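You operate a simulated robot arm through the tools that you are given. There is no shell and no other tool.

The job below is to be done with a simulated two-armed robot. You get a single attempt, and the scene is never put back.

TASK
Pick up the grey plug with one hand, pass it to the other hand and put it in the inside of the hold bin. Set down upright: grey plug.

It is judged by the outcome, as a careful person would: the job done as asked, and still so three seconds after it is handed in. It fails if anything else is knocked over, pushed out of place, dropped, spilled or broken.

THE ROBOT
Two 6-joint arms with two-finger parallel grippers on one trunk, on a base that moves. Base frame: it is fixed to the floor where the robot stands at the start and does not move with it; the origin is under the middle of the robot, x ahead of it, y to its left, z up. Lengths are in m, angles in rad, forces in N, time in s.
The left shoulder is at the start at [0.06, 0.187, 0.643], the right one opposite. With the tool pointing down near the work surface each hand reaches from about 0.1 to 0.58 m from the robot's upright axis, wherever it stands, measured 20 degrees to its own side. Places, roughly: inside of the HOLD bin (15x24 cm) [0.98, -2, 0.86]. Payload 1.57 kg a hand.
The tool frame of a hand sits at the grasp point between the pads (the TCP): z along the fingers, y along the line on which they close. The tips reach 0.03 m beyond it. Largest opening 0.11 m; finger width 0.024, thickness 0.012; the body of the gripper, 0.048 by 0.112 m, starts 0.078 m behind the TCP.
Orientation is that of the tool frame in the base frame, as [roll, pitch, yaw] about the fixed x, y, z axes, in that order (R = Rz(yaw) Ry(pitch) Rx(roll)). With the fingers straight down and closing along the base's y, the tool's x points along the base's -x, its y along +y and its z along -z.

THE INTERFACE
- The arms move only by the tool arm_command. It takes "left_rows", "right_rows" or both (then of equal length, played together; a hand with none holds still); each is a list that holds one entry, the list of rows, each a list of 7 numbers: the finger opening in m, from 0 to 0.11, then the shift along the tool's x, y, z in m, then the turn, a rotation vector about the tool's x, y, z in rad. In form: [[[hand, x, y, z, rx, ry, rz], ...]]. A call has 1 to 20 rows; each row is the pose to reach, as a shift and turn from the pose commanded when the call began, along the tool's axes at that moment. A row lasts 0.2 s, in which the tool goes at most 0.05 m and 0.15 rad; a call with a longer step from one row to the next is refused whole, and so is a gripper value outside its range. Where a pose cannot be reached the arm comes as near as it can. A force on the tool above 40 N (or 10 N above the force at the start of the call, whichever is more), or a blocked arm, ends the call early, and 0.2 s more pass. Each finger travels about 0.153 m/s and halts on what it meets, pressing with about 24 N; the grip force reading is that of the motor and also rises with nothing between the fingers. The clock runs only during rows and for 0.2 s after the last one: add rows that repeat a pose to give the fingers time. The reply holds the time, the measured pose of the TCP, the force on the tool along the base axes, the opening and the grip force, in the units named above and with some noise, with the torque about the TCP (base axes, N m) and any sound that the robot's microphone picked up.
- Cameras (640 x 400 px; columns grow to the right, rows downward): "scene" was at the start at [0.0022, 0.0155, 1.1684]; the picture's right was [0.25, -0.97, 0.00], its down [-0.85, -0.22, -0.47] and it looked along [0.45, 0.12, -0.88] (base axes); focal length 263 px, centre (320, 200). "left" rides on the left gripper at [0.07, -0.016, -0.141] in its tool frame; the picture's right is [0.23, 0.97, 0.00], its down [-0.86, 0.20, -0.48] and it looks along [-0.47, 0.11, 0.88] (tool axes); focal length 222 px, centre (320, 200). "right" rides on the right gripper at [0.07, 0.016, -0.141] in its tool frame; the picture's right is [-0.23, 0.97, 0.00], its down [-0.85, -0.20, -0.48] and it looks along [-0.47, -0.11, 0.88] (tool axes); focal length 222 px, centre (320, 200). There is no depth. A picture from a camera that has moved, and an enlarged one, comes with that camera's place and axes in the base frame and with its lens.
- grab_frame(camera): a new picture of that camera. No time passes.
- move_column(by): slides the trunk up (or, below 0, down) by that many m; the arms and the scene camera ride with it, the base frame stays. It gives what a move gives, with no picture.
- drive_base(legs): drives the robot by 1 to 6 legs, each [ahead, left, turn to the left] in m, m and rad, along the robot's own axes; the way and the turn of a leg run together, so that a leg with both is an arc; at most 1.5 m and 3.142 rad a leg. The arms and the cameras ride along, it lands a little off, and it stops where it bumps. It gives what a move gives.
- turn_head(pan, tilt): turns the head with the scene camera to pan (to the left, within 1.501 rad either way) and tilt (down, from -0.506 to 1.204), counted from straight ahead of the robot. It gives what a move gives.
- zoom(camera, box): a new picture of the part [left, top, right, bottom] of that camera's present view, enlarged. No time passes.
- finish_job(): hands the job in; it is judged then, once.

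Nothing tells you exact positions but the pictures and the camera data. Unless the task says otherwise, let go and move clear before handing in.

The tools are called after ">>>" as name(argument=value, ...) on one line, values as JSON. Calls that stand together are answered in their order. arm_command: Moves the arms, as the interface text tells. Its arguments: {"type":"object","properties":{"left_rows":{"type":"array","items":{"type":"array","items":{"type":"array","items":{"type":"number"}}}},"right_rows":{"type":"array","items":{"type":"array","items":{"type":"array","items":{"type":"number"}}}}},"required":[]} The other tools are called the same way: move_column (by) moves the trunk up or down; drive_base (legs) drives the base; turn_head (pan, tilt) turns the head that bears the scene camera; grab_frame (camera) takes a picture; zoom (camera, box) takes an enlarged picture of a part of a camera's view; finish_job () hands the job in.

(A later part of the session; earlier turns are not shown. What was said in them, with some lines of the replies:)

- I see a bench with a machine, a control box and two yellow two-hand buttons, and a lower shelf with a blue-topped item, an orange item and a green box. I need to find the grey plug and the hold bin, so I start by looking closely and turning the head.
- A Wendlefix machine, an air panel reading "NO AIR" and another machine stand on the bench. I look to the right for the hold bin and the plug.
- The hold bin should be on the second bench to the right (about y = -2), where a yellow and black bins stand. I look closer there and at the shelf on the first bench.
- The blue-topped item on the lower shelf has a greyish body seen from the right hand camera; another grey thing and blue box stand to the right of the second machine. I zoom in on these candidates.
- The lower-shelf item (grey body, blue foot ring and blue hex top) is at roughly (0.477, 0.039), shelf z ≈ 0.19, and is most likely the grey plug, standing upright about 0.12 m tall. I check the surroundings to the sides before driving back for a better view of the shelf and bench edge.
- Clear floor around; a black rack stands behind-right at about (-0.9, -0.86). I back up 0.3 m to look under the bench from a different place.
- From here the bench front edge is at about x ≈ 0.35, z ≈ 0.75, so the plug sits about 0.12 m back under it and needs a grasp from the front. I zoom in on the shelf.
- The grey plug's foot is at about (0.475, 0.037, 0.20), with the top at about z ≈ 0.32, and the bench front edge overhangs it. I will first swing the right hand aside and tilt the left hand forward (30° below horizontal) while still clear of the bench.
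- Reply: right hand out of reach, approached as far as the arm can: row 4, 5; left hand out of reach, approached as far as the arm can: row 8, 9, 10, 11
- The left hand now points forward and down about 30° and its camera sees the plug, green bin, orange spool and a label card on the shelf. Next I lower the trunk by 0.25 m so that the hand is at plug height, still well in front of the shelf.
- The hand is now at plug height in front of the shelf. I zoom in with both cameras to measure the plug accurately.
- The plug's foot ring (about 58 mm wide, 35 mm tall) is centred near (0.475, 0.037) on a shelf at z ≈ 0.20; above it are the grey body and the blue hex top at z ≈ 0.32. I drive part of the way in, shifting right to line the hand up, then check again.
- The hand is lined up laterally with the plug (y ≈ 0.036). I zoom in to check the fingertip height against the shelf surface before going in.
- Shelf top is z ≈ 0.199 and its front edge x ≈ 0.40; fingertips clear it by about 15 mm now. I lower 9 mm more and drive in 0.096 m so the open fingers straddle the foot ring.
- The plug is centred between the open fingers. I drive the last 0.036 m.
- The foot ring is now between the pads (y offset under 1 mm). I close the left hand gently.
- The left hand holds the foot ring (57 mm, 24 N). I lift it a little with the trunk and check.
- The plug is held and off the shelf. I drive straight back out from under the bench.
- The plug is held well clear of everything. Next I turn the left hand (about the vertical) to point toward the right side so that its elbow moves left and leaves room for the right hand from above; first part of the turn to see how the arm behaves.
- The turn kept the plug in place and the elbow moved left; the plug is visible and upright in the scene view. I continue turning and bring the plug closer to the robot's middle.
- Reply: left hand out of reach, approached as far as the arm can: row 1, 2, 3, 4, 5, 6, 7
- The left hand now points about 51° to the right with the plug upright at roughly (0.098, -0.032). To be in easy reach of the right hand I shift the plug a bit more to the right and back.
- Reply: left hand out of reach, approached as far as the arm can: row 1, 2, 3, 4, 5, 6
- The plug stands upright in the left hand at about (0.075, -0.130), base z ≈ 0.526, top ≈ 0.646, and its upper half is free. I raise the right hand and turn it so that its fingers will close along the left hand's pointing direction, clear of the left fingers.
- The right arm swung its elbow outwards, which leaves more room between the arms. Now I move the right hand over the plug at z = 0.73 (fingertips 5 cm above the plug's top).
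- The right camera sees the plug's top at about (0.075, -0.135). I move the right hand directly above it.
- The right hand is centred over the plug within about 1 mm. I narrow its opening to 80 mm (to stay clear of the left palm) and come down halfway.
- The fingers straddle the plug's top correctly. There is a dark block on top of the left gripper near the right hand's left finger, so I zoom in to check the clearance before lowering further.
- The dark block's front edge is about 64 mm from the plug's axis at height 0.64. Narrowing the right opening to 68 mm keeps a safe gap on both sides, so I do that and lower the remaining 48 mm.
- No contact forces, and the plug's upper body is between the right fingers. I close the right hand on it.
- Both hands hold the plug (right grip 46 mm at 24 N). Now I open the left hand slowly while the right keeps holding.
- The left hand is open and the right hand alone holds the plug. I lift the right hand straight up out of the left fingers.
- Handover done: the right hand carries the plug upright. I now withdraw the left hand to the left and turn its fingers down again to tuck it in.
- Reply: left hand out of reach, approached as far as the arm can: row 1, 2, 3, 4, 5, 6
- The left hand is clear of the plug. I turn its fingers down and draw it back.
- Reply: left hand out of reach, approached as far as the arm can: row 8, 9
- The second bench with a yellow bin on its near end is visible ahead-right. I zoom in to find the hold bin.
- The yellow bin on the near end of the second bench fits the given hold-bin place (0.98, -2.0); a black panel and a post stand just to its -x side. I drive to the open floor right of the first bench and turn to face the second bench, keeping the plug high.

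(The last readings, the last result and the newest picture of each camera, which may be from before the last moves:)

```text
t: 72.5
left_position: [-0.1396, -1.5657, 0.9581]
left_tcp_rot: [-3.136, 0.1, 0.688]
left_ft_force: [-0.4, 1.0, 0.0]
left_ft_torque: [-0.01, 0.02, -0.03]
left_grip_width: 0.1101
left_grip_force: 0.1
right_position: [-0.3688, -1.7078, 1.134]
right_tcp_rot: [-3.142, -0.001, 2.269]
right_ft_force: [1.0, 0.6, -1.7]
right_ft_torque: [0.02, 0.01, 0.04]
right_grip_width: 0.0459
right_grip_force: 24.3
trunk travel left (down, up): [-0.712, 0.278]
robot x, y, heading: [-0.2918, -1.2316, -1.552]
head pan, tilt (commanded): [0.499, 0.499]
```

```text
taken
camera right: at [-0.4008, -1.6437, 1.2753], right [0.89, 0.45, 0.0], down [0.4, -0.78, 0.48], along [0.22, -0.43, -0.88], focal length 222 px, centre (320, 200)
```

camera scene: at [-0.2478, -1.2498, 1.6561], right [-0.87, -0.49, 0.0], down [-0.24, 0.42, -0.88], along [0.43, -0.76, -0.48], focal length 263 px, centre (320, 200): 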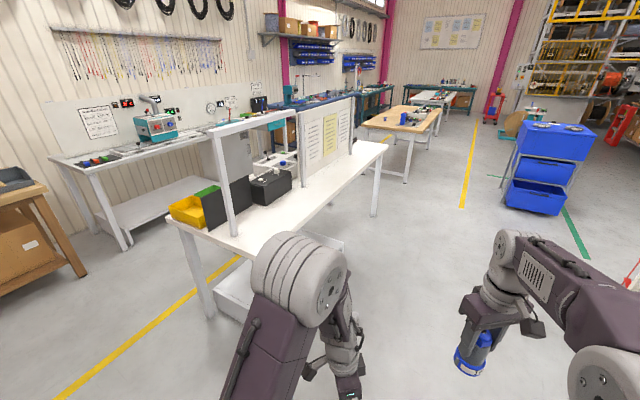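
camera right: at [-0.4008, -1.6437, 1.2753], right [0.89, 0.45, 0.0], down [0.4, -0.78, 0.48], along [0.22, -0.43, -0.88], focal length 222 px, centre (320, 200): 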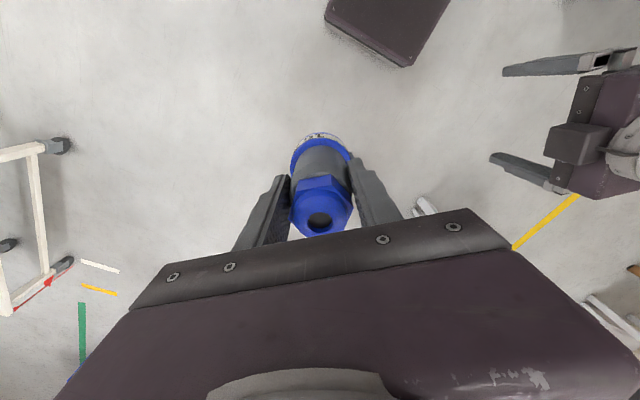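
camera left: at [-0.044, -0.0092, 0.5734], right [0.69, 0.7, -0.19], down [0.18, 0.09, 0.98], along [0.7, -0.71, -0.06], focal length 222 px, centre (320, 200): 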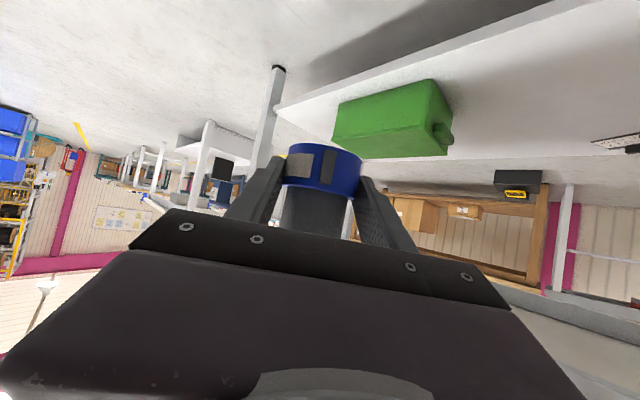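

The plug is still held firmly; the second bench is ahead-left with the yellow bin at its near end. I zoom in on it.

>>> zoom(camera="scene", box=[140, 120, 320, 260])

```text
2.86 times, centred on (230, 190) of scene
camera zoom: at [-0.2478, -1.2498, 1.6561], right [-0.87, -0.49, 0.0], down [-0.24, 0.42, -0.88], along [0.43, -0.76, -0.48], focal length 750 px, centre (577, 229)
```

zoom: 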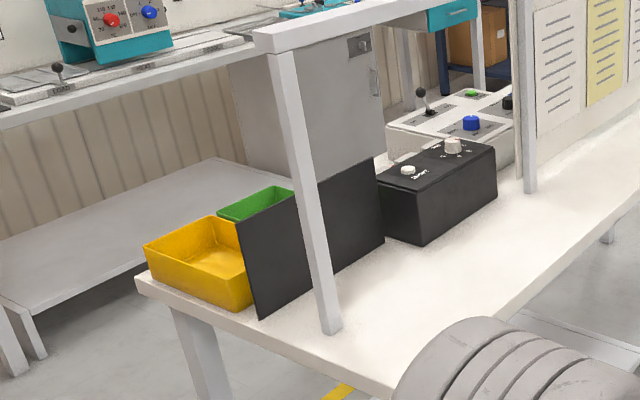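

The bin measures about x 0.85–1.10, y -1.93 to -2.07, rim z ≈ 0.925, on a bench top at z ≈ 0.86 whose end edge is at y ≈ -1.91; a black panel stands at x ≈ 0.80. I first raise the empty left hand so it will stay above bench height, then drive sideways to face the bin from in front of the bench.

>>> arm_command(left_rows=[[[0.08, 0.0063, 0.0014, -0.0341, 0, 0, 0], [0.06, 0.0126, 0.0029, -0.0682, 0, 0, 0], [0.05, 0.0189, 0.0043, -0.1024, 0, 0, 0], [0.05, 0.0252, 0.0057, -0.1365, 0, 0, 0], [0.05, 0.0315, 0.0072, -0.1706, 0, 0, 0], [0.05, 0.0378, 0.0086, -0.2047, 0, 0, 0], [0.05, 0.0378, 0.0086, -0.2047, 0, 0, 0]]])

>>> turn_head(pan=0, tilt=0.8)

>>> grab_frame(camera="scene")

```text
t: 74.1
left_position: [-0.0843, -1.5342, 1.1127]
left_tcp_rot: [-3.108, 0.223, 0.691]
left_ft_force: [-0.5, -0.3, -0.1]
left_ft_torque: [0.05, -0.01, -0.01]
left_grip_width: 0.05
left_grip_force: 0.0
left hand out of reach, approached as far as the arm can: row 1, 2, 3, 4, 5, 6, 7
right_position: [-0.3685, -1.7095, 1.1336]
right_tcp_rot: [3.141, 0.0, 2.269]
right_ft_force: [0.3, 0.4, -1.5]
right_ft_torque: [0.02, -0.02, -0.02]
right_grip_width: 0.0457
right_grip_force: 24.2
trunk travel left (down, up): [-0.712, 0.278]
robot x, y, heading: [-0.2887, -1.227, -1.556]
head pan, tilt (commanded): [0.499, 0.499]
```

```text
t: 75.0
left_position: [-0.0848, -1.5351, 1.1122]
left_tcp_rot: [-3.108, 0.221, 0.691]
left_ft_force: [0.7, -0.3, -0.1]
left_ft_torque: [-0.03, 0.04, 0.01]
left_grip_width: 0.05
left_grip_force: 0.1
right_position: [-0.3695, -1.7071, 1.1336]
right_tcp_rot: [3.141, 0.001, 2.268]
right_ft_force: [0.9, 0.0, -0.5]
right_ft_torque: [0.02, 0.01, -0.02]
right_grip_width: 0.0459
right_grip_force: 24.4
trunk travel left (down, up): [-0.712, 0.278]
robot x, y, heading: [-0.2928, -1.2302, -1.549]
head pan, tilt (commanded): [0.0, 0.799]
```

```text
taken
camera scene: at [-0.2911, -1.2512, 1.6301], right [-1.0, -0.02, 0.0], down [-0.01, 0.72, -0.7], along [0.01, -0.7, -0.72], focal length 263 px, centre (320, 200)
```

scene: 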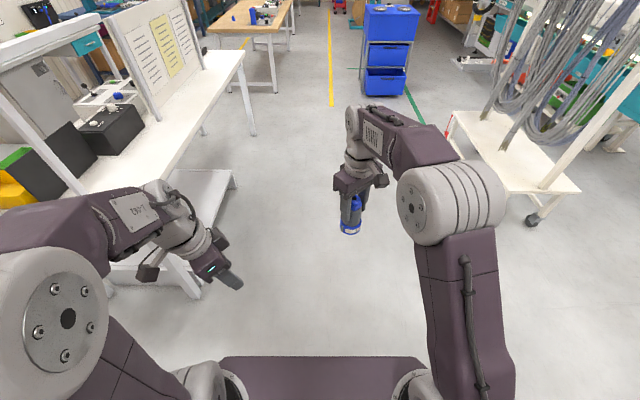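

Arms look well tucked and the plug is upright. I drive ahead 0.1 m and strafe left along the gap between the benches, stopping midway to look.

>>> drive_base(legs=[[0.1, 0, -0.019], [0, 0.7, 0]])

>>> grab_frame(camera="scene")

```text
t: 79.6
left_position: [0.6132, -1.643, 1.1118]
left_tcp_rot: [-3.108, 0.223, 0.669]
left_ft_force: [0.1, -0.2, 0.4]
left_ft_torque: [0.01, -0.05, 0.0]
left_grip_width: 0.0502
left_grip_force: 0.0
right_position: [0.3252, -1.8082, 1.1345]
right_tcp_rot: [3.141, 0.0, 2.246]
right_ft_force: [0.3, -0.1, -1.0]
right_ft_torque: [-0.01, 0.02, 0.02]
right_grip_width: 0.046
right_grip_force: 23.8
trunk travel left (down, up): [-0.712, 0.278]
robot x, y, heading: [0.4148, -1.332, -1.579]
head pan, tilt (commanded): [0.0, 0.799]
```

```text
taken
camera scene: at [0.4131, -1.3535, 1.6301], right [-1.0, 0.0, 0.0], down [0.0, 0.72, -0.7], along [0.0, -0.7, -0.72], focal length 263 px, centre (320, 200)
```

scene: 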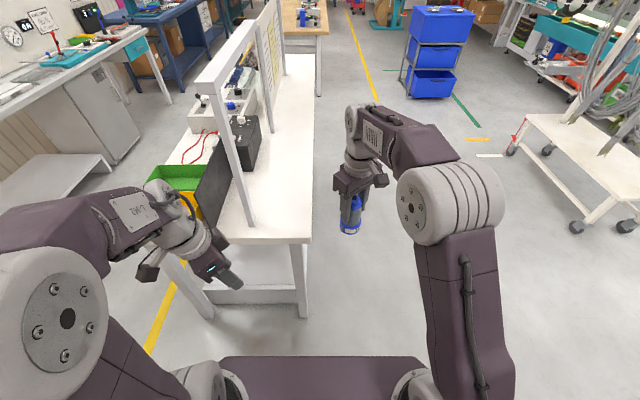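

From here the post is at (0.67, -1.99) and the bench's end edge at y ≈ -1.89. I strafe the rest of the way, backing off 5 cm to keep the carried plug well clear of the post.

>>> drive_base(legs=[[-0.05, 0, 0.008], [0, 0.665, 0]])

>>> grab_frame(camera="scene")

>>> grab_frame(camera="right")

```text
t: 83.9
left_position: [1.2932, -1.5835, 1.1126]
left_tcp_rot: [-3.111, 0.223, 0.685]
left_ft_force: [0.6, -0.5, 0.0]
left_ft_torque: [0.01, -0.01, -0.01]
left_grip_width: 0.0502
left_grip_force: 0.0
right_position: [1.0087, -1.756, 1.1347]
right_tcp_rot: [3.14, 0.0, 2.263]
right_ft_force: [-0.5, 0.2, -1.6]
right_ft_torque: [0.02, 0.0, 0.0]
right_grip_width: 0.0458
right_grip_force: 24.2
trunk travel left (down, up): [-0.712, 0.278]
robot x, y, heading: [1.0883, -1.2754, -1.561]
head pan, tilt (commanded): [0.0, 0.799]
```

```text
taken
camera scene: at [1.0879, -1.2999, 1.6301], right [-1.0, -0.01, 0.0], down [-0.01, 0.72, -0.7], along [0.01, -0.7, -0.72], focal length 263 px, centre (320, 200)
```

scene: 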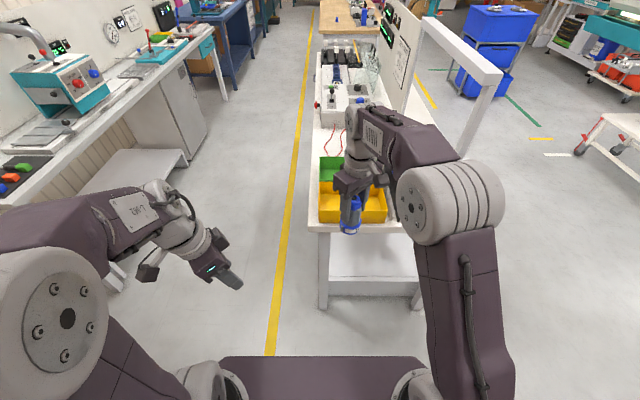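

```text
taken
camera right: at [0.9763, -1.6916, 1.2753], right [0.89, 0.45, 0.0], down [0.39, -0.79, 0.48], along [0.21, -0.43, -0.88], focal length 222 px, centre (320, 200)
```

right: 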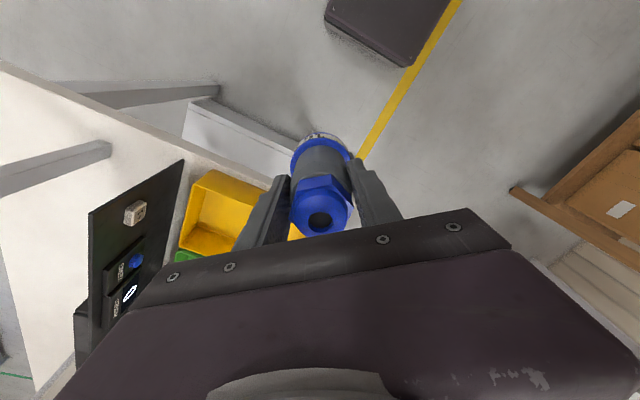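

I now face the bin: yellow bin in front, green bin behind it. I zoom in to read any labels and see the inside.

>>> zoom(camera="scene", box=[290, 140, 430, 250])

>>> zoom(camera="right", box=[80, 140, 320, 290])

```text
3.64 times, centred on (360, 195) of scene
camera zoom: at [1.0879, -1.2999, 1.6301], right [-1.0, -0.01, 0.0], down [-0.01, 0.72, -0.7], along [0.01, -0.7, -0.72], focal length 955 px, centre (174, 218)
```

zoom: 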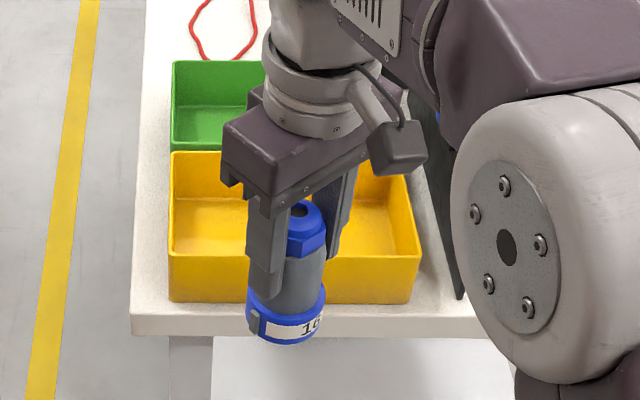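

```text
2.67 times, centred on (200, 215) of right
camera zoom: at [0.9763, -1.6916, 1.2753], right [0.89, 0.45, 0.0], down [0.39, -0.79, 0.48], along [0.21, -0.43, -0.88], focal length 592 px, centre (640, 160)
```

zoom: 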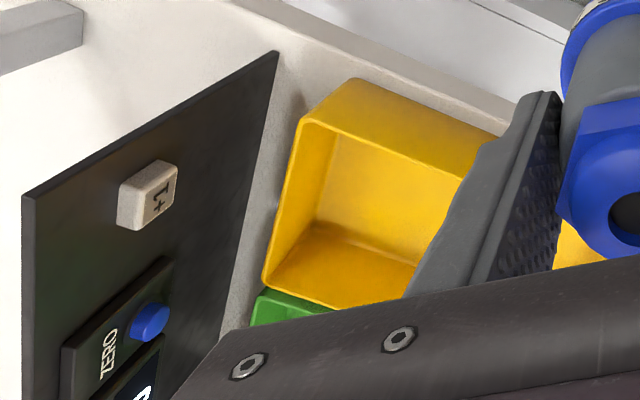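

The yellow hold bin is empty: rim x 0.85–1.10, y -1.93 to -2.09, rim z ≈ 0.925, floor ≈ 0.86, centre (0.98, -2.005). I drive most of the way forward so the plug comes over it.

>>> drive_base(legs=[[0.17, -0.031, 0]])

>>> grab_frame(camera="scene")

>>> grab_frame(camera="right")

```text
t: 85.3
left_position: [1.2654, -1.7512, 1.1125]
left_tcp_rot: [-3.111, 0.225, 0.686]
left_ft_force: [0.3, -0.2, -0.2]
left_ft_torque: [-0.03, 0.03, -0.03]
left_grip_width: 0.0497
left_grip_force: 0.1
right_position: [0.9806, -1.9231, 1.1352]
right_tcp_rot: [-3.14, 0.003, 2.265]
right_ft_force: [0.2, 0.4, -0.8]
right_ft_torque: [0.01, 0.01, -0.04]
right_grip_width: 0.046
right_grip_force: 23.8
trunk travel left (down, up): [-0.712, 0.278]
robot x, y, heading: [1.0604, -1.4462, -1.557]
head pan, tilt (commanded): [0.0, 0.799]
```

```text
taken
camera scene: at [1.0605, -1.4663, 1.6301], right [-1.0, -0.01, 0.0], down [-0.01, 0.72, -0.7], along [0.01, -0.7, -0.72], focal length 263 px, centre (320, 200)
```

scene: 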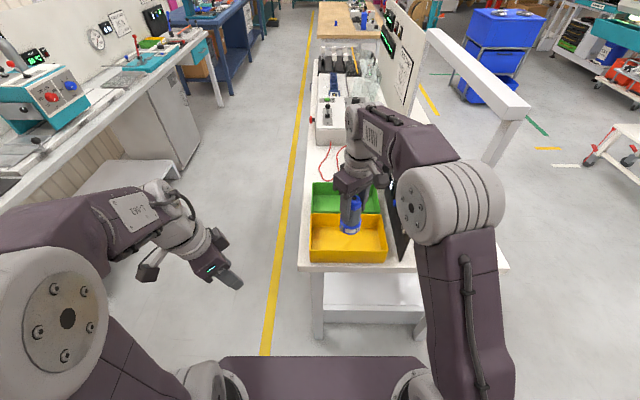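

```text
taken
camera right: at [0.9497, -1.8589, 1.2762], right [0.89, 0.45, 0.0], down [0.39, -0.78, 0.48], along [0.21, -0.43, -0.88], focal length 222 px, centre (320, 200)
```

right: 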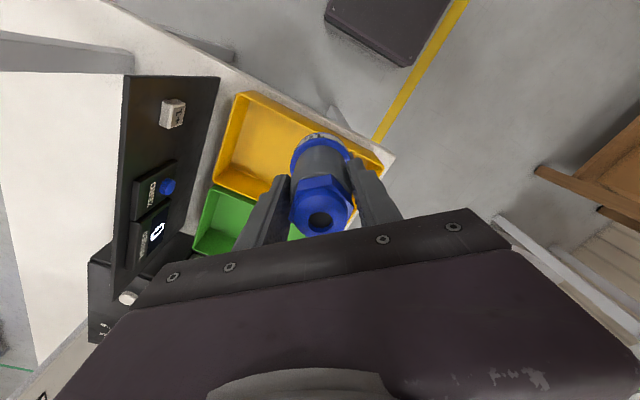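

The plug is just over the bin's front part, still high. I zoom in to re-measure the bin from here.

>>> zoom(camera="scene", box=[280, 160, 440, 280])

>>> zoom(camera="right", box=[180, 60, 420, 260])

```text
3.33 times, centred on (360, 220) of scene
camera zoom: at [1.0605, -1.4663, 1.6301], right [-1.0, -0.01, 0.0], down [-0.01, 0.72, -0.7], along [0.01, -0.7, -0.72], focal length 876 px, centre (187, 133)
```

zoom: 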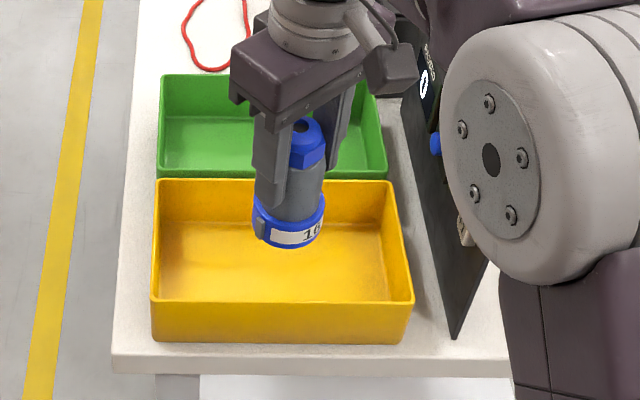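

```text
2.00 times, centred on (300, 160) of right
camera zoom: at [0.9497, -1.8589, 1.2762], right [0.89, 0.45, 0.0], down [0.39, -0.78, 0.48], along [0.21, -0.43, -0.88], focal length 444 px, centre (360, 280)
```

zoom: 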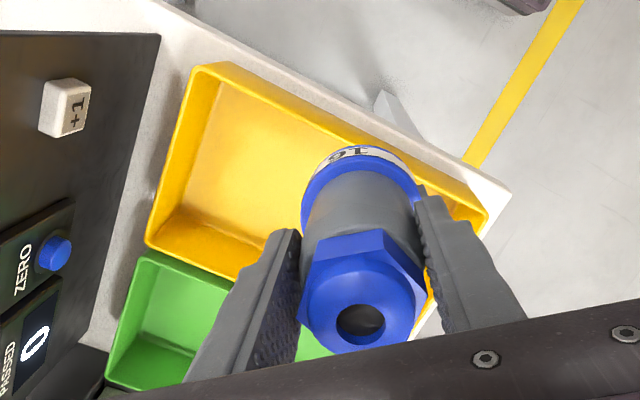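

Bin centre is (0.978, -2.006). I aim for about (0.995, -1.997), staying a bit farther from the black panel, and drive the last 7.5 cm.

>>> drive_base(legs=[[0.074, 0.014, 0]])

>>> grab_frame(camera="scene")

>>> grab_frame(camera="right")

```text
t: 86.4
left_position: [1.281, -1.8231, 1.1121]
left_tcp_rot: [-3.113, 0.225, 0.689]
left_ft_force: [-0.4, 1.0, 0.8]
left_ft_torque: [0.0, 0.01, -0.01]
left_grip_width: 0.05
left_grip_force: 0.0
right_position: [0.9958, -1.9969, 1.1359]
right_tcp_rot: [-3.14, 0.002, 2.267]
right_ft_force: [0.2, 0.0, -2.5]
right_ft_torque: [-0.05, 0.03, -0.03]
right_grip_width: 0.0458
right_grip_force: 24.1
trunk travel left (down, up): [-0.712, 0.278]
robot x, y, heading: [1.0759, -1.52, -1.55]
head pan, tilt (commanded): [0.0, 0.799]
```

```text
taken
camera scene: at [1.0749, -1.5383, 1.6302], right [-1.0, -0.02, 0.0], down [-0.01, 0.72, -0.7], along [0.01, -0.7, -0.72], focal length 263 px, centre (320, 200)
```

scene: 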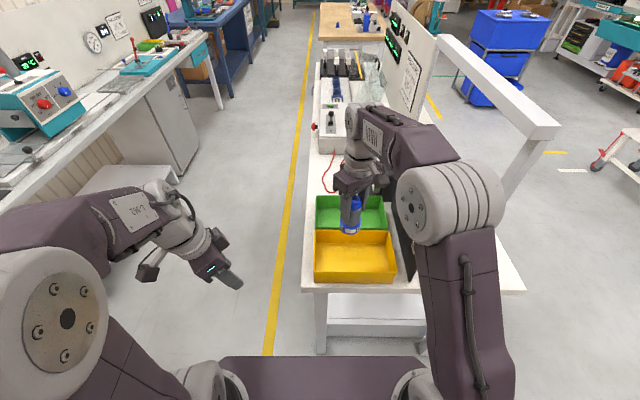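

```text
taken
camera right: at [0.9648, -1.9313, 1.2765], right [0.89, 0.45, 0.0], down [0.4, -0.78, 0.48], along [0.22, -0.43, -0.88], focal length 222 px, centre (320, 200)
```

right: 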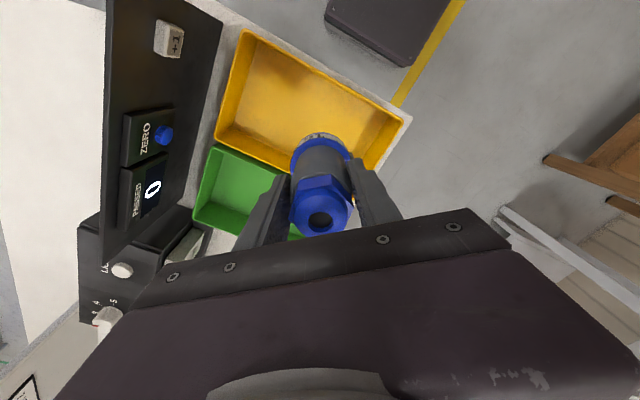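

The plug hangs over the bin at (0.996, -1.997). I lower the trunk by 0.10 m first and check clearances.

>>> move_column(by=-0.1)

>>> grab_frame(camera="scene")

>>> grab_frame(camera="right")

>>> grab_frame(camera="left")

```text
t: 87.7
left_position: [1.2808, -1.8259, 1.0119]
left_tcp_rot: [-3.11, 0.223, 0.69]
left_ft_force: [1.2, 0.8, 0.4]
left_ft_torque: [0.0, -0.02, -0.03]
left_grip_width: 0.0501
left_grip_force: 0.0
right_position: [0.9976, -1.9984, 1.0341]
right_tcp_rot: [-3.141, -0.001, 2.268]
right_ft_force: [0.0, -0.2, -1.4]
right_ft_torque: [-0.03, -0.01, 0.02]
right_grip_width: 0.0458
right_grip_force: 24.0
trunk travel left (down, up): [-0.612, 0.378]
robot x, y, heading: [1.0733, -1.5175, -1.553]
head pan, tilt (commanded): [0.0, 0.799]
```

```text
taken
camera scene: at [1.0752, -1.5419, 1.5301], right [-1.0, -0.02, 0.0], down [-0.01, 0.72, -0.7], along [0.01, -0.7, -0.72], focal length 263 px, centre (320, 200)
```

scene: 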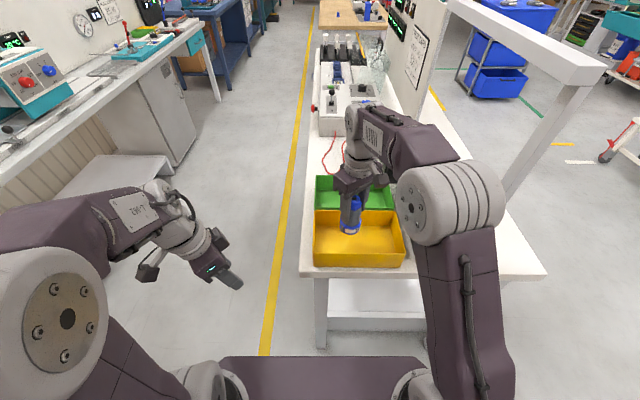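

```text
taken
camera right: at [0.9651, -1.934, 1.1755], right [0.89, 0.45, 0.0], down [0.4, -0.78, 0.48], along [0.21, -0.43, -0.88], focal length 222 px, centre (320, 200)
```

right: 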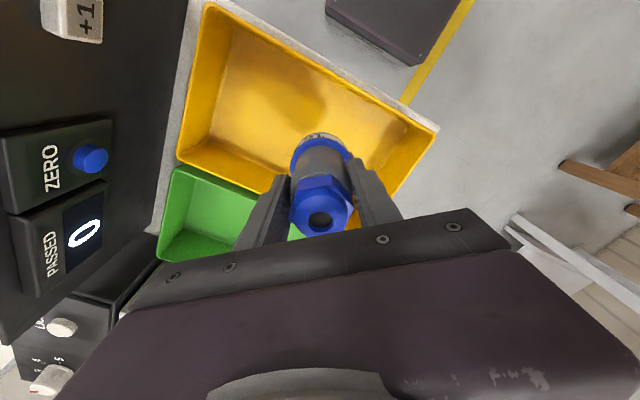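

```text
taken
camera left: at [1.3502, -1.7539, 1.1345], right [0.78, -0.61, -0.08], down [-0.43, -0.63, 0.65], along [-0.45, -0.48, -0.76], focal length 222 px, centre (320, 200)
```

left: 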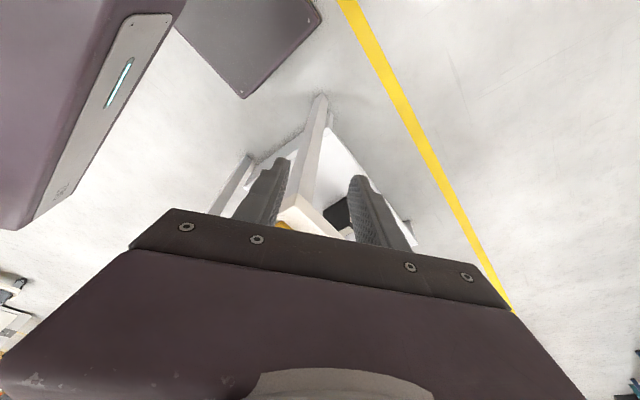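

Everything is clear so far. To be sure the right elbow will pass the black panel when lowered, I measure the elbow's place from two head tilts.

>>> turn_head(pan=-0.3, tilt=1.2)

>>> grab_frame(camera="scene")

>>> turn_head(pan=-0.3, tilt=0.4)

>>> grab_frame(camera="scene")

```text
t: 88.6
left_position: [1.2818, -1.8267, 1.0107]
left_tcp_rot: [-3.109, 0.222, 0.69]
left_ft_force: [-0.6, 0.4, 0.0]
left_ft_torque: [0.01, 0.03, -0.02]
left_grip_width: 0.0501
left_grip_force: 0.0
right_position: [0.997, -1.9978, 1.0338]
right_tcp_rot: [3.141, -0.001, 2.267]
right_ft_force: [0.1, 0.2, -1.3]
right_ft_torque: [0.01, -0.01, 0.04]
right_grip_width: 0.0461
right_grip_force: 24.4
trunk travel left (down, up): [-0.612, 0.378]
robot x, y, heading: [1.0738, -1.5218, -1.557]
head pan, tilt (commanded): [-0.3, 1.201]
```

```text
taken
camera scene: at [1.0584, -1.515, 1.5024], right [-0.96, 0.28, 0.0], down [0.26, 0.89, -0.36], along [-0.1, -0.35, -0.93], focal length 263 px, centre (320, 200)
```

scene: 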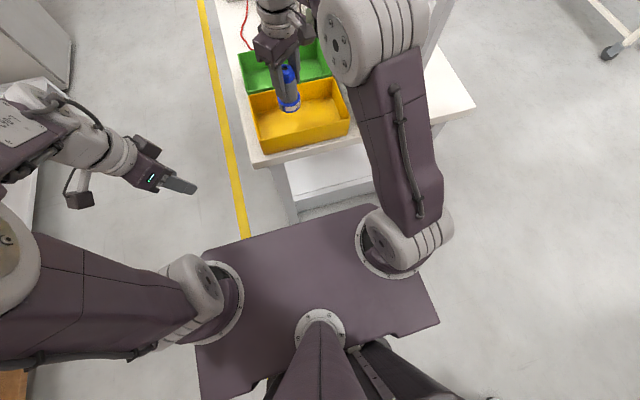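

```text
t: 89.7
left_position: [1.2817, -1.8259, 1.0126]
left_tcp_rot: [-3.11, 0.225, 0.691]
left_ft_force: [-0.1, 0.4, 0.7]
left_ft_torque: [-0.03, -0.01, -0.01]
left_grip_width: 0.0501
left_grip_force: 0.0
right_position: [0.9963, -1.9983, 1.0349]
right_tcp_rot: [3.14, 0.0, 2.268]
right_ft_force: [-0.4, 0.4, -2.5]
right_ft_torque: [-0.03, 0.0, -0.05]
right_grip_width: 0.0462
right_grip_force: 23.9
trunk travel left (down, up): [-0.612, 0.378]
robot x, y, heading: [1.0758, -1.5225, -1.556]
head pan, tilt (commanded): [-0.3, 0.4]
```

```text
taken
camera scene: at [1.048, -1.5501, 1.5651], right [-0.96, 0.28, 0.0], down [0.11, 0.37, -0.92], along [-0.26, -0.88, -0.39], focal length 263 px, centre (320, 200)
```

scene: 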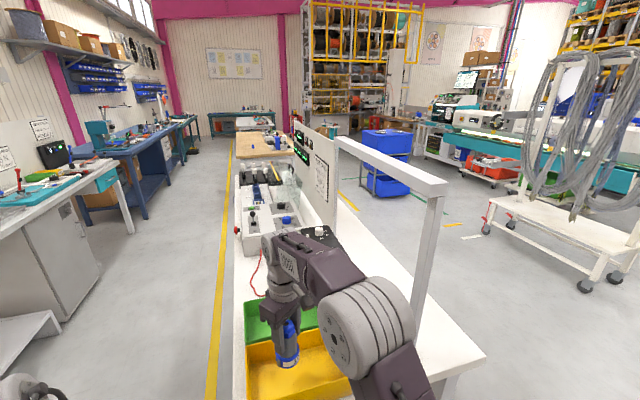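

The right elbow is well back and high (about (0.98, -1.72, 1.34)), so lowering is safe. I lower the trunk another 75 mm, leaving about 2 cm between plug and bin floor.

>>> move_column(by=-0.075)

>>> turn_head(pan=0, tilt=0.8)

>>> zoom(camera="scene", box=[290, 160, 430, 270])

>>> grab_frame(camera="right")

```text
t: 90.8
left_position: [1.2809, -1.8257, 0.9365]
left_tcp_rot: [-3.107, 0.223, 0.69]
left_ft_force: [-0.1, 0.5, -0.1]
left_ft_torque: [0.01, 0.01, -0.03]
left_grip_width: 0.0501
left_grip_force: 0.1
right_position: [0.996, -1.9968, 0.9595]
right_tcp_rot: [-3.141, -0.001, 2.267]
right_ft_force: [0.0, 1.2, -1.2]
right_ft_torque: [0.0, 0.0, 0.0]
right_grip_width: 0.0459
right_grip_force: 24.2
trunk travel left (down, up): [-0.537, 0.453]
robot x, y, heading: [1.0787, -1.5208, -1.552]
head pan, tilt (commanded): [-0.3, 0.4]
```

```text
t: 91.7
left_position: [1.2813, -1.8258, 0.9378]
left_tcp_rot: [-3.111, 0.223, 0.69]
left_ft_force: [0.3, -0.1, -0.4]
left_ft_torque: [-0.02, 0.0, 0.02]
left_grip_width: 0.0503
left_grip_force: 0.0
right_position: [0.9962, -1.9987, 0.9605]
right_tcp_rot: [-3.141, 0.001, 2.268]
right_ft_force: [-0.1, -0.4, -1.9]
right_ft_torque: [0.0, -0.03, -0.03]
right_grip_width: 0.0458
right_grip_force: 24.5
trunk travel left (down, up): [-0.537, 0.453]
robot x, y, heading: [1.074, -1.5182, -1.553]
head pan, tilt (commanded): [0.0, 0.799]
```

```text
3.64 times, centred on (360, 215) of scene
camera zoom: at [1.0751, -1.5418, 1.4551], right [-1.0, -0.02, 0.0], down [-0.01, 0.72, -0.7], along [0.01, -0.7, -0.72], focal length 955 px, centre (174, 146)
```

zoom: 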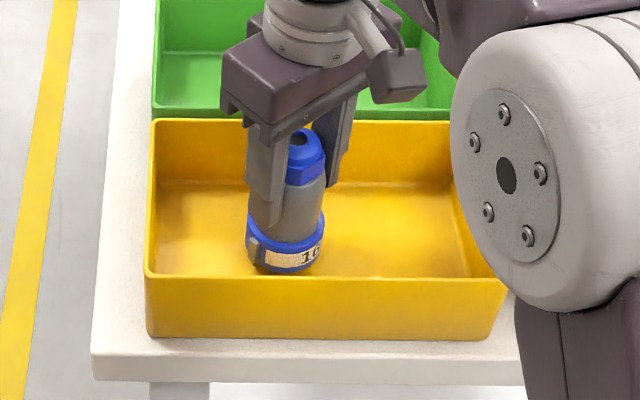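

```text
taken
camera right: at [0.965, -1.9339, 1.1005], right [0.89, 0.45, 0.0], down [0.4, -0.78, 0.48], along [0.22, -0.43, -0.88], focal length 222 px, centre (320, 200)
```

right: 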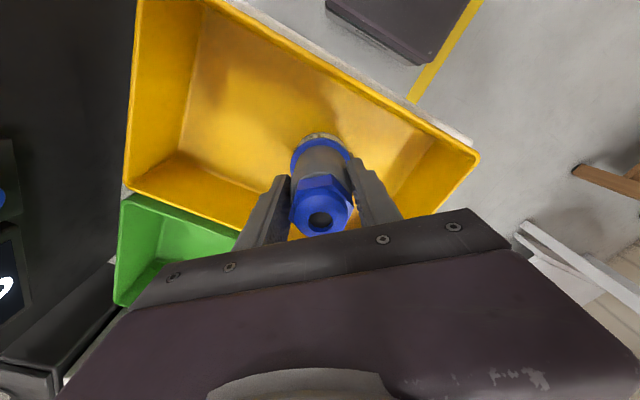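

The plug is inside the bin walls, about 2 cm above the floor. I lower the right hand in small steps while watching the force.

>>> arm_command(right_rows=[[[0.035, 0, 0, 0.004, 0, 0, 0], [0.035, 0, 0, 0.008, 0, 0, 0], [0.035, 0, 0, 0.012, 0, 0, 0], [0.035, 0, 0, 0.012, 0, 0, 0]]])

>>> zoom(camera="scene", box=[320, 180, 390, 240])

```text
t: 92.7
left_position: [1.2814, -1.8253, 0.9362]
left_tcp_rot: [-3.109, 0.225, 0.693]
left_ft_force: [-0.4, -0.6, -0.4]
left_ft_torque: [-0.04, -0.03, 0.0]
left_grip_width: 0.0502
left_grip_force: 0.0
right_position: [0.9968, -1.9968, 0.9481]
right_tcp_rot: [-3.141, 0.001, 2.268]
right_ft_force: [0.4, -0.7, 4.3]
right_ft_torque: [-0.13, 0.11, 0.01]
right_grip_width: 0.0458
right_grip_force: 24.0
trunk travel left (down, up): [-0.537, 0.453]
robot x, y, heading: [1.0775, -1.5216, -1.554]
head pan, tilt (commanded): [0.0, 0.799]
```

```text
6.67 times, centred on (355, 210) of scene
camera zoom: at [1.0755, -1.5411, 1.4552], right [-1.0, -0.02, 0.0], down [-0.01, 0.72, -0.7], along [0.01, -0.7, -0.72], focal length 1751 px, centre (87, 133)
```

zoom: 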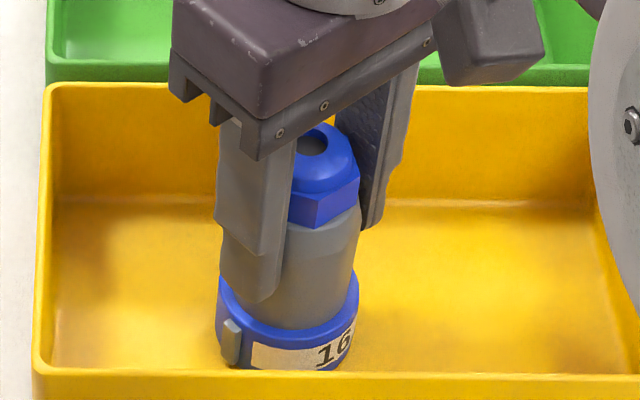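

Contact: the vertical force rose by about 6 N and the torque suggests the foot touches first on one edge, so the plug is tilted very slightly. I make a tiny tilt correction to bring the foot flat on the floor before letting go.

>>> arm_command(right_rows=[[[0.035, 0, 0, 0, 0.008, 0, 0], [0.035, 0, 0, 0, 0.015, 0, 0], [0.035, 0, 0, 0, 0.015, 0, 0]]])

>>> zoom(camera="right", box=[200, 100, 440, 250])

```text
t: 93.5
left_position: [1.2812, -1.825, 0.937]
left_tcp_rot: [-3.11, 0.226, 0.689]
left_ft_force: [-0.2, 0.6, -0.3]
left_ft_torque: [-0.03, 0.0, -0.02]
left_grip_width: 0.0503
left_grip_force: 0.1
right_position: [0.9973, -1.9974, 0.9488]
right_tcp_rot: [-3.126, -0.001, 2.267]
right_ft_force: [-0.1, -0.1, 0.7]
right_ft_torque: [0.08, -0.12, -0.01]
right_grip_width: 0.046
right_grip_force: 23.9
trunk travel left (down, up): [-0.537, 0.453]
robot x, y, heading: [1.0755, -1.5212, -1.555]
head pan, tilt (commanded): [0.0, 0.799]
```

```text
2.67 times, centred on (320, 175) of right
camera zoom: at [0.9665, -1.932, 1.0886], right [0.89, 0.45, -0.02], down [0.4, -0.78, 0.48], along [0.2, -0.44, -0.88], focal length 592 px, centre (320, 267)
```

zoom: 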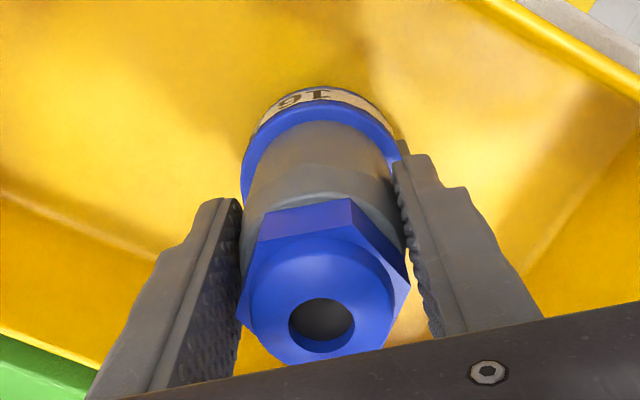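

The contact switched to the opposite edge, so flat lies in between (the tilt is under half a degree). I go back half of it, press down a millimetre, then check.

>>> arm_command(right_rows=[[[0.035, 0, 0, 0, -0.007, 0, 0], [0.035, 0, 0, 0.001, -0.007, 0, 0], [0.035, 0, 0, 0.001, -0.007, 0, 0]]])

```text
t: 94.3
left_position: [1.2808, -1.8246, 0.938]
left_tcp_rot: [-3.111, 0.224, 0.689]
left_ft_force: [0.1, 0.0, 0.0]
left_ft_torque: [0.0, -0.01, -0.03]
left_grip_width: 0.0501
left_grip_force: 0.0
right_position: [0.9955, -1.9979, 0.9476]
right_tcp_rot: [-3.129, 0.002, 2.268]
right_ft_force: [-2.9, -0.8, 10.2]
right_ft_torque: [0.13, 0.16, 0.0]
right_grip_width: 0.0456
right_grip_force: 24.2
trunk travel left (down, up): [-0.537, 0.453]
robot x, y, heading: [1.0751, -1.5201, -1.553]
head pan, tilt (commanded): [0.0, 0.799]
```

The foot now presses evenly on the bin floor (about 11 N). I open the right hand just enough to release.

>>> arm_command(right_rows=[[[0.045, 0, 0, -0.0007, 0, 0, 0], [0.05, 0, 0, -0.0007, 0, 0, 0], [0.055, 0, 0, -0.0007, 0, 0, 0], [0.062, 0, 0, -0.0007, 0, 0, 0], [0.07, 0, 0, -0.0007, 0, 0, 0], [0.07, 0, 0, -0.0007, 0, 0, 0]]])

>>> grab_frame(camera="right")

>>> zoom(camera="scene", box=[320, 180, 390, 240])

```text
t: 95.7
left_position: [1.2801, -1.8246, 0.9364]
left_tcp_rot: [-3.113, 0.223, 0.69]
left_ft_force: [0.1, 0.0, 0.4]
left_ft_torque: [0.0, 0.01, -0.03]
left_grip_width: 0.05
left_grip_force: 0.1
right_position: [0.9972, -1.9987, 0.9474]
right_tcp_rot: [-3.132, -0.002, 2.267]
right_ft_force: [0.1, 0.0, 0.4]
right_ft_torque: [0.02, -0.02, 0.0]
right_grip_width: 0.0698
right_grip_force: 0.0
trunk travel left (down, up): [-0.537, 0.453]
robot x, y, heading: [1.0744, -1.5213, -1.554]
head pan, tilt (commanded): [0.0, 0.799]
```

```text
taken
camera right: at [0.9659, -1.9333, 1.0881], right [0.89, 0.45, -0.01], down [0.4, -0.78, 0.48], along [0.21, -0.43, -0.88], focal length 222 px, centre (320, 200)
```

right: 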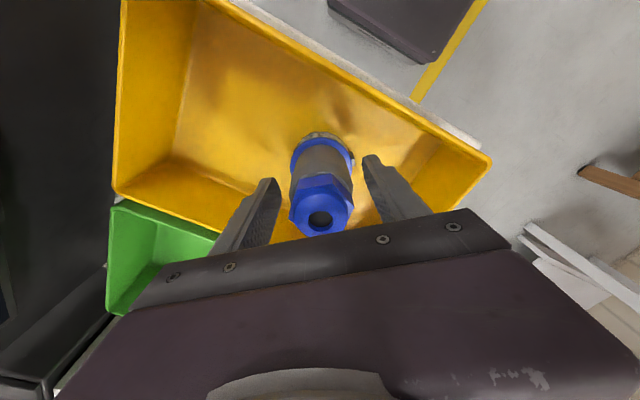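

```text
6.67 times, centred on (355, 210) of scene
camera zoom: at [1.0753, -1.5416, 1.4551], right [-1.0, -0.02, 0.0], down [-0.01, 0.72, -0.7], along [0.01, -0.7, -0.72], focal length 1751 px, centre (87, 133)
```

zoom: 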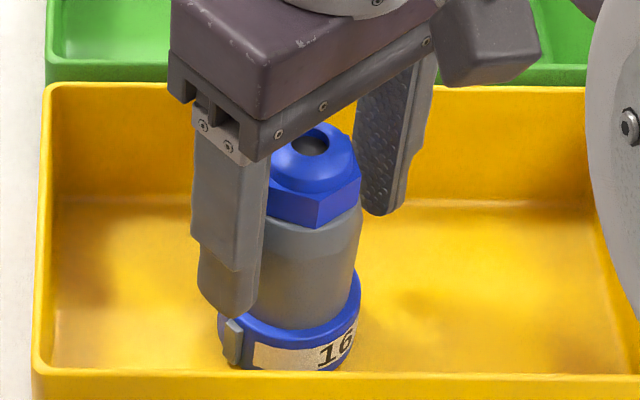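

The plug stands free and upright with gaps on both sides. I raise the hands straight up with the trunk.

>>> move_column(by=0.03)

>>> zoom(camera="scene", box=[300, 170, 420, 260])

>>> move_column(by=0.19)

>>> grab_frame(camera="right")

>>> grab_frame(camera="scene")

```text
t: 96.5
left_position: [1.2812, -1.8264, 0.9667]
left_tcp_rot: [-3.109, 0.224, 0.69]
left_ft_force: [0.2, 0.3, 0.4]
left_ft_torque: [0.04, 0.01, 0.03]
left_grip_width: 0.0501
left_grip_force: 0.0
right_position: [0.9962, -1.998, 0.9769]
right_tcp_rot: [-3.132, 0.0, 2.267]
right_ft_force: [-0.5, 0.0, 0.0]
right_ft_torque: [0.01, -0.02, -0.01]
right_grip_width: 0.0699
right_grip_force: 0.1
trunk travel left (down, up): [-0.567, 0.423]
robot x, y, heading: [1.0718, -1.5213, -1.555]
head pan, tilt (commanded): [0.0, 0.799]
```

```text
4.44 times, centred on (360, 215) of scene
camera zoom: at [1.0753, -1.5418, 1.4851], right [-1.0, -0.02, 0.0], down [-0.01, 0.72, -0.7], along [0.01, -0.7, -0.72], focal length 1168 px, centre (142, 133)
```

zoom: 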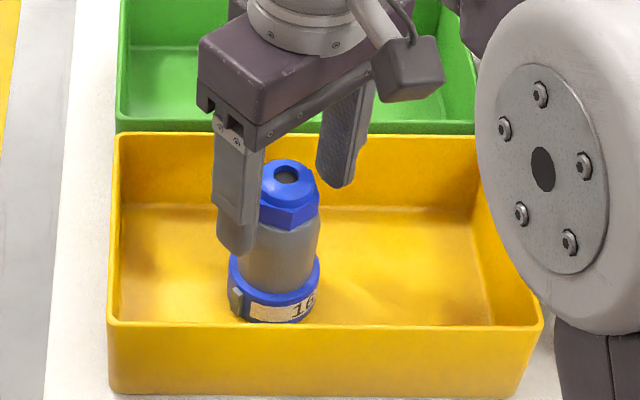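

```text
t: 98.5
left_position: [1.2814, -1.8257, 1.1568]
left_tcp_rot: [-3.11, 0.223, 0.689]
left_ft_force: [-0.7, -0.3, -0.2]
left_ft_torque: [-0.03, 0.04, 0.01]
left_grip_width: 0.05
left_grip_force: 0.1
right_position: [0.9978, -1.999, 1.1673]
right_tcp_rot: [-3.133, -0.001, 2.268]
right_ft_force: [-0.9, 0.3, 0.3]
right_ft_torque: [0.03, 0.04, -0.02]
right_grip_width: 0.0701
right_grip_force: 0.1
trunk travel left (down, up): [-0.757, 0.233]
robot x, y, heading: [1.0738, -1.5212, -1.554]
head pan, tilt (commanded): [0.0, 0.799]
```

```text
taken
camera right: at [0.9659, -1.9334, 1.308], right [0.89, 0.45, -0.01], down [0.4, -0.78, 0.48], along [0.21, -0.43, -0.88], focal length 222 px, centre (320, 200)
```

right: 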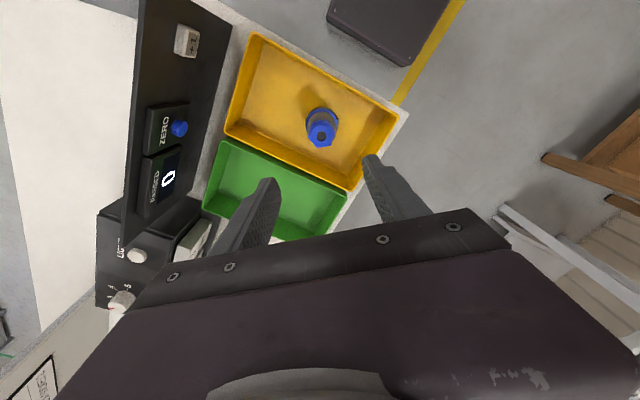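

```text
taken
camera scene: at [1.0753, -1.5416, 1.675], right [-1.0, -0.02, 0.0], down [-0.01, 0.72, -0.7], along [0.01, -0.7, -0.72], focal length 263 px, centre (320, 200)
```

scene: 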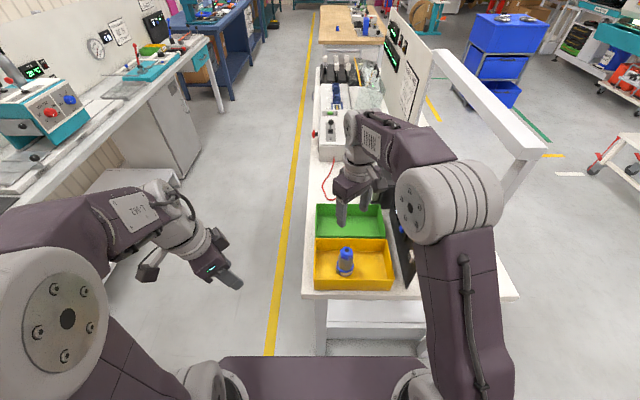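

The plug stands upright in the yellow hold bin and both hands are clear above. I back off a little and take a last look before handing in.

>>> drive_base(legs=[[-0.2, 0, 0]])

>>> zoom(camera="scene", box=[280, 100, 440, 240])

```text
t: 100.1
left_position: [1.278, -1.6261, 1.1567]
left_tcp_rot: [-3.108, 0.223, 0.689]
left_ft_force: [-0.3, -1.0, 0.3]
left_ft_torque: [0.02, -0.02, 0.0]
left_grip_width: 0.0502
left_grip_force: 0.0
right_position: [0.9932, -1.7981, 1.1673]
right_tcp_rot: [-3.134, -0.001, 2.265]
right_ft_force: [-0.8, -0.5, -0.2]
right_ft_torque: [-0.01, 0.0, -0.02]
right_grip_width: 0.0698
right_grip_force: 0.0
trunk travel left (down, up): [-0.757, 0.233]
robot x, y, heading: [1.0716, -1.3186, -1.553]
head pan, tilt (commanded): [0.0, 0.799]
```

```text
2.86 times, centred on (360, 170) of scene
camera zoom: at [1.0722, -1.343, 1.675], right [-1.0, -0.01, 0.0], down [-0.01, 0.72, -0.7], along [0.01, -0.7, -0.72], focal length 750 px, centre (206, 286)
```

zoom: 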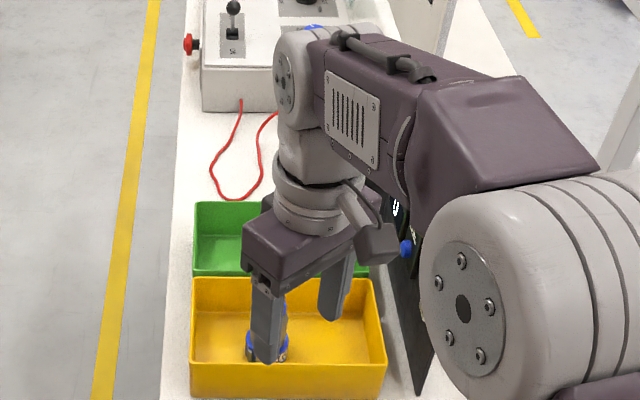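

The robot has backed off to (1.07, -1.32). In the last clear views the plug stood upright and free in the yellow hold bin at about (0.996, -1.998). Neither hand is touching anything and nothing else has moved, so I hand the job in.

>>> finish_job()

```text
The job is handed in.
```

The grey plug is standing upright inside the yellow bin, and I have handed the job in. No result has come back yet.

- **Pick-up:** The left hand took the plug from the lower shelf of the first bench by its blue foot ring.
- **Handover:** The right hand gripped the upper body from above, then the left hand let go. This was a direct pass in mid-air, without setting the plug down.
- **Placing:** The right hand lowered the plug to the bin floor and released it at about (0.996, -1.998). Pictures taken straight after release showed it standing free.
- **Clearing off:** I raised both hands and backed the robot off 0.2 m. In the last picture the right hand partly hid the plug, so the clear view of it is from just before backing off.

I found no "HOLD" label on the bin. I took the yellow one as the hold bin because its measured centre, about (0.978, -2.006), matches the given place; a green bin sits just behind it.

I saw nothing else touched, moved or knocked over.
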